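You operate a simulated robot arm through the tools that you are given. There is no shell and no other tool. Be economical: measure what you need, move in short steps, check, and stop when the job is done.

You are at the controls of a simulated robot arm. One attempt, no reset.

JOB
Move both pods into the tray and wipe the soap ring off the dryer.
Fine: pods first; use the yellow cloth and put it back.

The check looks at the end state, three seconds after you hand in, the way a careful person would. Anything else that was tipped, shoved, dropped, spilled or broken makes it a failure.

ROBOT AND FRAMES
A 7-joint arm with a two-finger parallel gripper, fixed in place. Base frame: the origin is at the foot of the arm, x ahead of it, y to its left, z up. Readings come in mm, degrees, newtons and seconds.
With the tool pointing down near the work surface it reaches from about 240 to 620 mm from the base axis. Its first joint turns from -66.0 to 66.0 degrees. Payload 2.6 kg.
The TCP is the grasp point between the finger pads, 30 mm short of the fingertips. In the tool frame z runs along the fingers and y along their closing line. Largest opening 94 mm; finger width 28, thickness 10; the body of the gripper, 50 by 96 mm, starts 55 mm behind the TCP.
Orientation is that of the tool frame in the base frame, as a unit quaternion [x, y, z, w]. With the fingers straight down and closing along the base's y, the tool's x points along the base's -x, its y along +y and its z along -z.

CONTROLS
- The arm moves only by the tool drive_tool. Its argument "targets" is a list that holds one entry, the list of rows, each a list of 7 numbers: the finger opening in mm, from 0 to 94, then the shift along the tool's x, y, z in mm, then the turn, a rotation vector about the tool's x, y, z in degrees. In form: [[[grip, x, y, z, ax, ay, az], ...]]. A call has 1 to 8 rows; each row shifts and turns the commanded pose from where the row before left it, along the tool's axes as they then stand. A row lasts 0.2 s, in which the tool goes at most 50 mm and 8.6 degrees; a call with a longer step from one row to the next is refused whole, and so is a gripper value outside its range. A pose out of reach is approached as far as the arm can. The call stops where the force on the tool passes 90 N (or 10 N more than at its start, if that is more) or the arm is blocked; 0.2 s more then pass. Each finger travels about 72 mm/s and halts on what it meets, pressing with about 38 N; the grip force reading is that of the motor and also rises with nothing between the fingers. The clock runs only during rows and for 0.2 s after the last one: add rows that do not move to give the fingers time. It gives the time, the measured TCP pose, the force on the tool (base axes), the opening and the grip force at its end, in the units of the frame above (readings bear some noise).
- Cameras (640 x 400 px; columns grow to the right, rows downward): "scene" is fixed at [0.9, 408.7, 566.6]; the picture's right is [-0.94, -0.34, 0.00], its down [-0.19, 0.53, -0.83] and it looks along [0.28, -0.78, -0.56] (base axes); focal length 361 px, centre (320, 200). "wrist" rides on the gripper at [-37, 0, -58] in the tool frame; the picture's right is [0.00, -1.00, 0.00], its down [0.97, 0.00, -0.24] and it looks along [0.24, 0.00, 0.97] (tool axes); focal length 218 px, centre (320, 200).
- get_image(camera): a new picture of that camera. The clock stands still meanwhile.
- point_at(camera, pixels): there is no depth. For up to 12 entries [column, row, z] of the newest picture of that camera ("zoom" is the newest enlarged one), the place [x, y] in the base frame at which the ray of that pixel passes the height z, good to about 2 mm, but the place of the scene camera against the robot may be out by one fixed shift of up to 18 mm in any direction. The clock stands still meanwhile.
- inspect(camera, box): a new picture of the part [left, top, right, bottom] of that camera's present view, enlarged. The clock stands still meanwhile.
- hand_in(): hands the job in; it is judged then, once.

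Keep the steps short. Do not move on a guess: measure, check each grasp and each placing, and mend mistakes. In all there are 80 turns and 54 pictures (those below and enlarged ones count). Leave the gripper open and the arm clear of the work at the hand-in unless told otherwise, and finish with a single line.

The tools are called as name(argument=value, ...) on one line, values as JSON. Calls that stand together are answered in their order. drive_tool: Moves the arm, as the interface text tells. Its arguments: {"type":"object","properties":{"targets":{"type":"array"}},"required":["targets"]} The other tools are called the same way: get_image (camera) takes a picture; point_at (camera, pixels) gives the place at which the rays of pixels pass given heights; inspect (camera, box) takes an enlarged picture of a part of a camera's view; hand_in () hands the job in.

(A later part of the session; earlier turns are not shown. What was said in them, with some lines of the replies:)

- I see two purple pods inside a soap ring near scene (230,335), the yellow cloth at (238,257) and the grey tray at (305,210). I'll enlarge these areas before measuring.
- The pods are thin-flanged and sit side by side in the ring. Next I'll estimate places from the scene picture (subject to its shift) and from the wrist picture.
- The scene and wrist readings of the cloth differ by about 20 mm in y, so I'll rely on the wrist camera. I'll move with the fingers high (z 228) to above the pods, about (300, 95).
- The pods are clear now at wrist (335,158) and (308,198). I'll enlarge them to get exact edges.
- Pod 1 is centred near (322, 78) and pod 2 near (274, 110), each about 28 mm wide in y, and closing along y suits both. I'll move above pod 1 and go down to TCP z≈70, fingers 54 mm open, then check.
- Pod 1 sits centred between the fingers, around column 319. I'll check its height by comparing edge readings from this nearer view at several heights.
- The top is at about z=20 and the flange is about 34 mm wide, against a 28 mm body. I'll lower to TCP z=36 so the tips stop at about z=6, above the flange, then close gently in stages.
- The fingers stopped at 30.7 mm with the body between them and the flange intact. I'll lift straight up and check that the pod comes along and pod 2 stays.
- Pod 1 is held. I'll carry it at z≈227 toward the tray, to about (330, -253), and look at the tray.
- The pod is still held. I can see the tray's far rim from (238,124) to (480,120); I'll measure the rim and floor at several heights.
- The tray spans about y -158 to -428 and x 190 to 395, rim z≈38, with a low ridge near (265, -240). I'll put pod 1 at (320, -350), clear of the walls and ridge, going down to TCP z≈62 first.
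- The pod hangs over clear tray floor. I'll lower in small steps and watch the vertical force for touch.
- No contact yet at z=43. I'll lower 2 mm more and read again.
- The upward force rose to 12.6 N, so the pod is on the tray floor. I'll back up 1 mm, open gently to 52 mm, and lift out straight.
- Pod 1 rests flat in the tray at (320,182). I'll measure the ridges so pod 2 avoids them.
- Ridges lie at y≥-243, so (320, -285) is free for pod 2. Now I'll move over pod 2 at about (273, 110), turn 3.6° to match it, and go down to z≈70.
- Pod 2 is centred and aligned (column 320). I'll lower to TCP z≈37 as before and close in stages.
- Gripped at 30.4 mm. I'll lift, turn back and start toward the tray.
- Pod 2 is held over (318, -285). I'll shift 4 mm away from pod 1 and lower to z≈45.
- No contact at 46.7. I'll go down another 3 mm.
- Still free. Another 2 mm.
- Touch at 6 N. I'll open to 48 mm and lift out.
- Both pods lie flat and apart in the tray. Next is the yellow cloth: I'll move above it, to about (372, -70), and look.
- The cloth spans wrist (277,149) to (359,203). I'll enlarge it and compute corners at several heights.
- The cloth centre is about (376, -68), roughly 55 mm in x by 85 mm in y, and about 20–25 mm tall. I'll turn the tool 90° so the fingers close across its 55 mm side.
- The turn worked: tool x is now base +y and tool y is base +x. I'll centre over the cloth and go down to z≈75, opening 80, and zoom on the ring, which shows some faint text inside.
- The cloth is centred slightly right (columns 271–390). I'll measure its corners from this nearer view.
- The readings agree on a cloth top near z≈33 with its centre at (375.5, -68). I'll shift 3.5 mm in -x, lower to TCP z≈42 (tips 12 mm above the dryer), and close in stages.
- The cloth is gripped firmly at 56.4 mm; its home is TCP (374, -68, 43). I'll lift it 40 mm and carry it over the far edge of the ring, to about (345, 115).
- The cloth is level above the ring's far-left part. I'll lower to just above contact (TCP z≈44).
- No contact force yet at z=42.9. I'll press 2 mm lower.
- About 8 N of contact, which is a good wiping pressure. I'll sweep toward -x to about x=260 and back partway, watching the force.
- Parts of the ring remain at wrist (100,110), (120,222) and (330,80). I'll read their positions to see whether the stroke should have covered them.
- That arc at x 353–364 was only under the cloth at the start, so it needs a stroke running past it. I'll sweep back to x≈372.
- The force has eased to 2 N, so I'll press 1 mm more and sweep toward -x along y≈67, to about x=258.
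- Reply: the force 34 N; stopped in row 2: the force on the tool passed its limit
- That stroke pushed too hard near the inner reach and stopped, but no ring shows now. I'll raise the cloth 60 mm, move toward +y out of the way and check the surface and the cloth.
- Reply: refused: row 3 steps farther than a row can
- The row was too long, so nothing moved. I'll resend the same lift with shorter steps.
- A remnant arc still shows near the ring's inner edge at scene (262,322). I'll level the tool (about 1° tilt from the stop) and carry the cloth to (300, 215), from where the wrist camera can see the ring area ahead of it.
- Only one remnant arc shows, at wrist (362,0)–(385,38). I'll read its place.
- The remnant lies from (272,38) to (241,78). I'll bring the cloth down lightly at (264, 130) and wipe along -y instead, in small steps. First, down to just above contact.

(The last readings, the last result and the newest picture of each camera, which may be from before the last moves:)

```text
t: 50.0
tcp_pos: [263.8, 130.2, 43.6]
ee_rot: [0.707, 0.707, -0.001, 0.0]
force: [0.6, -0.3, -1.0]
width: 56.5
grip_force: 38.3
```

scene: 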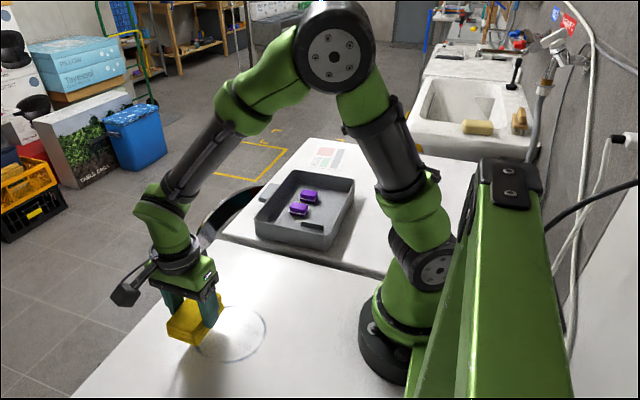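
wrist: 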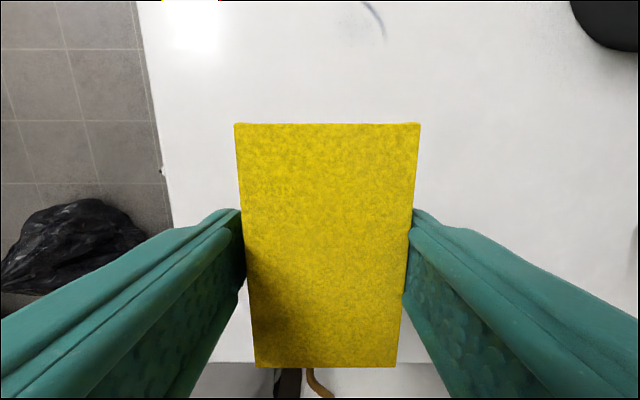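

No contact yet at 43.6. I'll lower 2 mm and read the force.

drive_tool(targets=[[[44, 0, 0, 1, 0, 0, 0], [44, 0, 0, 1, 0, 0, 0], [44, 0, 0, 0, 0, 0, 0]]])

```text
t: 50.8
tcp_pos: [262.1, 129.6, 42.1]
ee_rot: [0.706, 0.708, -0.001, 0.0]
force: [-0.4, -0.3, -0.3]
width: 56.6
grip_force: 38.2
```

Still free, so another 1.5 mm.

drive_tool(targets=[[[44, 0, 0, 1, 0, 0, 0], [44, 0, 0, 0.5, 0, 0, 0], [44, 0, 0, 0, 0, 0, 0]]])

```text
t: 51.6
tcp_pos: [262.7, 129.7, 41.2]
ee_rot: [0.707, 0.707, 0.001, 0.001]
force: [-8.8, 0.7, 31.6]
width: 56.7
grip_force: 37.7
```

31 N is more than needed; I'll ease up 0.8 mm and wipe along -y to y≈72 in 8 mm steps.

drive_tool(targets=[[[44, 0, 0, -0.8, 0, 0, 0], [44, -8, 0, 0, 0, 0, 0], [44, -8, 0, 0, 0, 0, 0], [44, -8, 0, 0, 0, 0, 0], [44, -8, 0, 0, 0, 0, 0], [44, -8, 0, 0, 0, 0, 0], [44, -8, 0, 0, 0, 0, 0], [44, -8, 0, 0, 0, 0, 0]]])

```text
t: 53.4
tcp_pos: [265.0, 73.5, 40.6]
ee_rot: [0.707, 0.707, 0.002, 0.001]
force: [-0.8, 16.3, 34.9]
width: 56.8
grip_force: 37.3
```

Force is steady at 35 N. I'll ease 0.5 mm, shift 4 mm in -x, and wipe back along +y.

drive_tool(targets=[[[44, -8, 0, -0.5, 0, 0, 0], [44, 0, -4, 0, 0, 0, 0], [44, 8, 0, 0, 0, 0, 0], [44, 8, 0, 0, 0, 0, 0], [44, 8, 0, 0, 0, 0, 0], [44, 8, 0, 0, 0, 0, 0], [44, 8, 0, 0, 0, 0, 0], [44, 8, 0, 0, 0, 0, 0]]])

```text
t: 55.2
tcp_pos: [259.5, 113.3, 40.6]
ee_rot: [0.707, 0.708, 0.0, 0.0]
force: [0.0, -0.6, -0.4]
width: 56.8
grip_force: 38.2
```

I'll lift and move back to (300, 215) to check the surface.

drive_tool(targets=[[[44, 0, 0, -10, 0, 0, 0], [44, 0, 0, -40, 0, 0, 0], [44, 0, 0, -45, 0, 0, 0], [44, 10, 5, -45, 0, 0, 0], [44, 45, 15, 0, 0, 0, 0], [44, 45, 15, 0, 0, 0, 0], [44, 30, 5, 0, 0, 0, 0], [44, 0, 0, 0, 0, 0, 0]]])

inspect(camera="wrist", box=[100, 0, 500, 250])

inspect(camera="scene", box=[150, 230, 310, 380])

```text
t: 57.0
tcp_pos: [298.5, 244.7, 182.1]
ee_rot: [0.706, 0.708, 0.0, 0.001]
force: [-0.6, 0.8, -1.6]
width: 57.0
grip_force: 37.9
```

```text
1.60 times, centred on (300, 125) of wrist
```

zoom: 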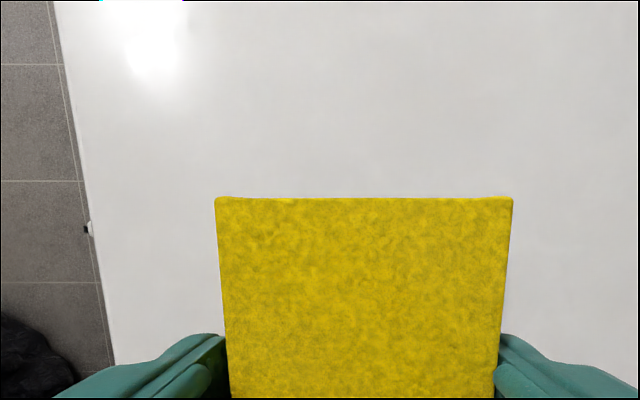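

```text
2.67 times, centred on (230, 305) of scene
```

zoom: 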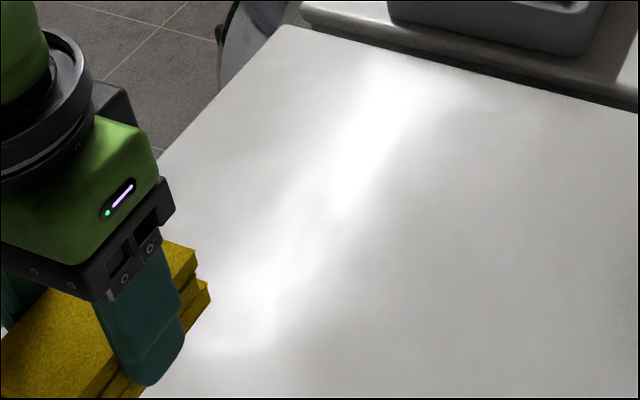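

The surface looks clean in both views. I'll carry the cloth back over its home at (374, -68).

drive_tool(targets=[[[44, -39, 9, 0, 0, 0, 0], [44, -39, 9, 0, 0, 0, 0], [44, -39, 9, 0, 0, 0, 0], [44, -39, 9, 0, 0, 0, 0], [44, -39, 10, 0, 0, 0, 0], [44, -39, 10, 0, 0, 0, 0], [44, -39, 10, 0, 0, 0, 0], [44, -39, 9, 0, 0, 0, 0]]])

drive_tool(targets=[[[44, 0, 0, 0, 0, 0, 0], [44, 0, 0, 45, 0, 0, 0], [44, 0, 0, 45, 0, 0, 0], [44, 0, 0, 35, 0, 0, 0], [44, 0, 0, 10, 0, 0, 0], [44, 0, 0, 0, 0, 0, 0]]])

```text
t: 58.8
tcp_pos: [373.7, -71.2, 180.4]
ee_rot: [0.707, 0.707, 0.0, 0.0]
force: [-0.1, 0.3, -0.1]
width: 56.7
grip_force: 38.0
```

```text
t: 60.2
tcp_pos: [371.9, -68.9, 45.1]
ee_rot: [0.706, 0.708, 0.0, 0.0]
force: [-0.7, 0.5, -0.8]
width: 56.6
grip_force: 37.8
```

I'm at (372, -69, 45), over the home place. I'll shift 1.5 mm in +x and lower 2.5 mm to touch.

drive_tool(targets=[[[44, 0.5, 1.5, 1, 0, 0, 0], [44, 0, 0, 1.5, 0, 0, 0], [44, 0, 0, 0, 0, 0, 0]]])

```text
t: 61.0
tcp_pos: [374.6, -68.5, 44.2]
ee_rot: [0.706, 0.708, -0.001, 0.0]
force: [1.1, -0.1, -1.1]
width: 56.6
grip_force: 37.5
```

Still no contact, so I'll go 1.5 mm lower.

drive_tool(targets=[[[44, 0, 0, 0.8, 0, 0, 0], [44, 0, 0, 0.7, 0, 0, 0], [44, 0, 0, 0, 0, 0, 0]]])

```text
t: 61.8
tcp_pos: [375.6, -67.9, 42.3]
ee_rot: [0.706, 0.708, 0.0, -0.001]
force: [0.0, 0.0, -0.2]
width: 56.7
grip_force: 37.6
```

Nearly down. One more millimetre.

drive_tool(targets=[[[44, 0, 0, 1, 0, 0, 0], [44, 0, 0, 0, 0, 0, 0]]])

```text
t: 62.4
tcp_pos: [374.8, -68.1, 42.3]
ee_rot: [0.706, 0.708, 0.0, 0.0]
force: [0.3, -0.5, -1.6]
width: 56.7
grip_force: 37.9
```

Still no force. Another millimetre.

drive_tool(targets=[[[44, 0, 0, 1, 0, 0, 0], [44, 0, 0, 0, 0, 0, 0]]])

```text
t: 63.0
tcp_pos: [376.0, -68.3, 41.6]
ee_rot: [0.707, 0.708, 0.001, 0.001]
force: [-3.7, 1.9, 14.3]
width: 56.5
grip_force: 38.4
```

The cloth touches with 14 N. I'll ease 0.6 mm, open to 80 mm and lift straight out.

drive_tool(targets=[[[50, 0, 0, -0.6, 0, 0, 0], [66, 0, 0, 0, 0, 0, 0], [80, 0, 0, 0, 0, 0, 0], [80, 0, 0, 0, 0, 0, 0], [80, 0, 0, -20, 0, 0, 0], [80, 0, 0, -45, 0, 0, 0], [80, 0, 0, -45, 0, 0, 0], [80, 0, 0, -45, 0, 0, 0]]])

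get_image(camera="wrist")

get_image(camera="scene")

```text
t: 64.8
tcp_pos: [377.6, -64.6, 196.7]
ee_rot: [0.706, 0.708, 0.0, 0.0]
force: [0.0, -0.1, 0.3]
width: 80.1
grip_force: 0.3
```

```text
13 pictures are left
```

wrist: 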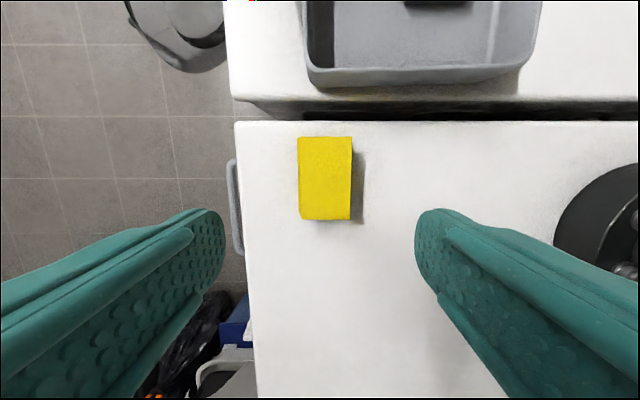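

```text
12 pictures are left
```

scene: 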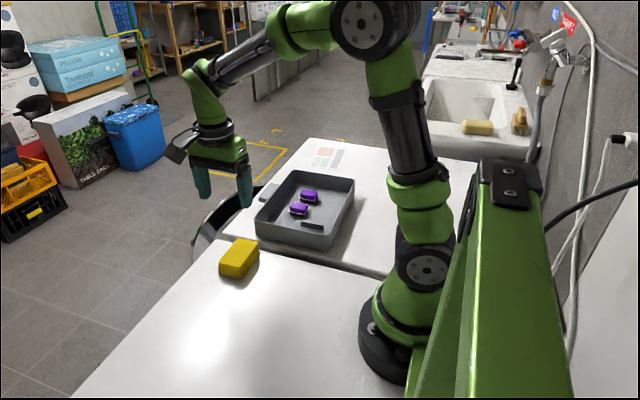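

The cloth is back in its place. I'll enlarge the former ring area and the pods for a last check.

inspect(camera="wrist", box=[250, 210, 450, 380])

inspect(camera="scene", box=[180, 160, 370, 370])

point_at(camera="wrist", pixels=[[298, 138, 33], [352, 138, 33], [350, 220, 33], [300, 219, 33]])

```text
2.35 times, centred on (350, 295) of wrist
```

zoom: 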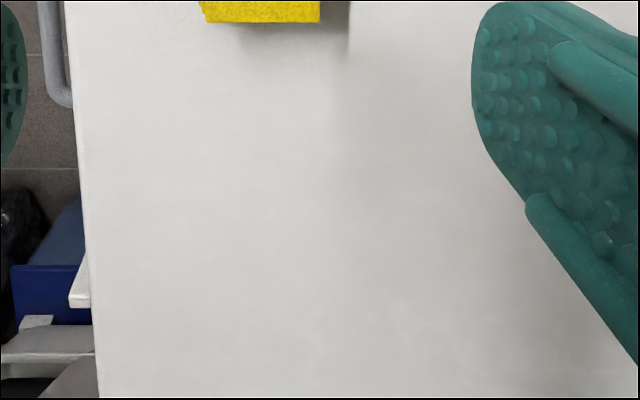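

```text
1.90 times, centred on (275, 265) of scene
```

zoom: 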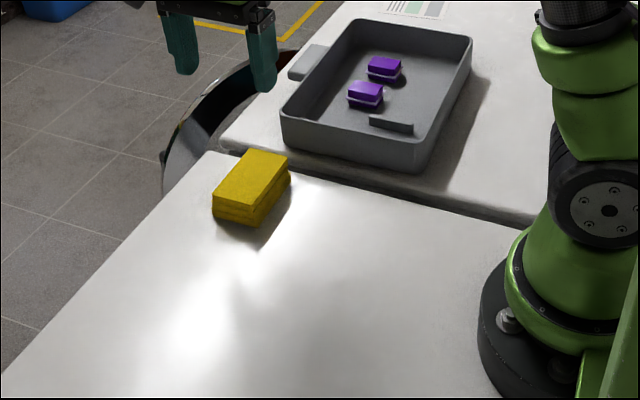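

```text
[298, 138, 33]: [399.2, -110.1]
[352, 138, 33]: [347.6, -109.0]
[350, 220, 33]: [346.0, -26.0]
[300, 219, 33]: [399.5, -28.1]
```

The ring is gone, the cloth is within about 3 mm of where it was, and both pods are in the tray. The gripper is open and clear at z≈197, so I'm handing in.

hand_in()

```text
The job is handed in.
```

Both pods are in the tray, the soap ring is wiped off the dryer, and the yellow cloth is back within about 3 mm of where it was; one wiping stroke hit the force limit and stopped, but I saw no damage.
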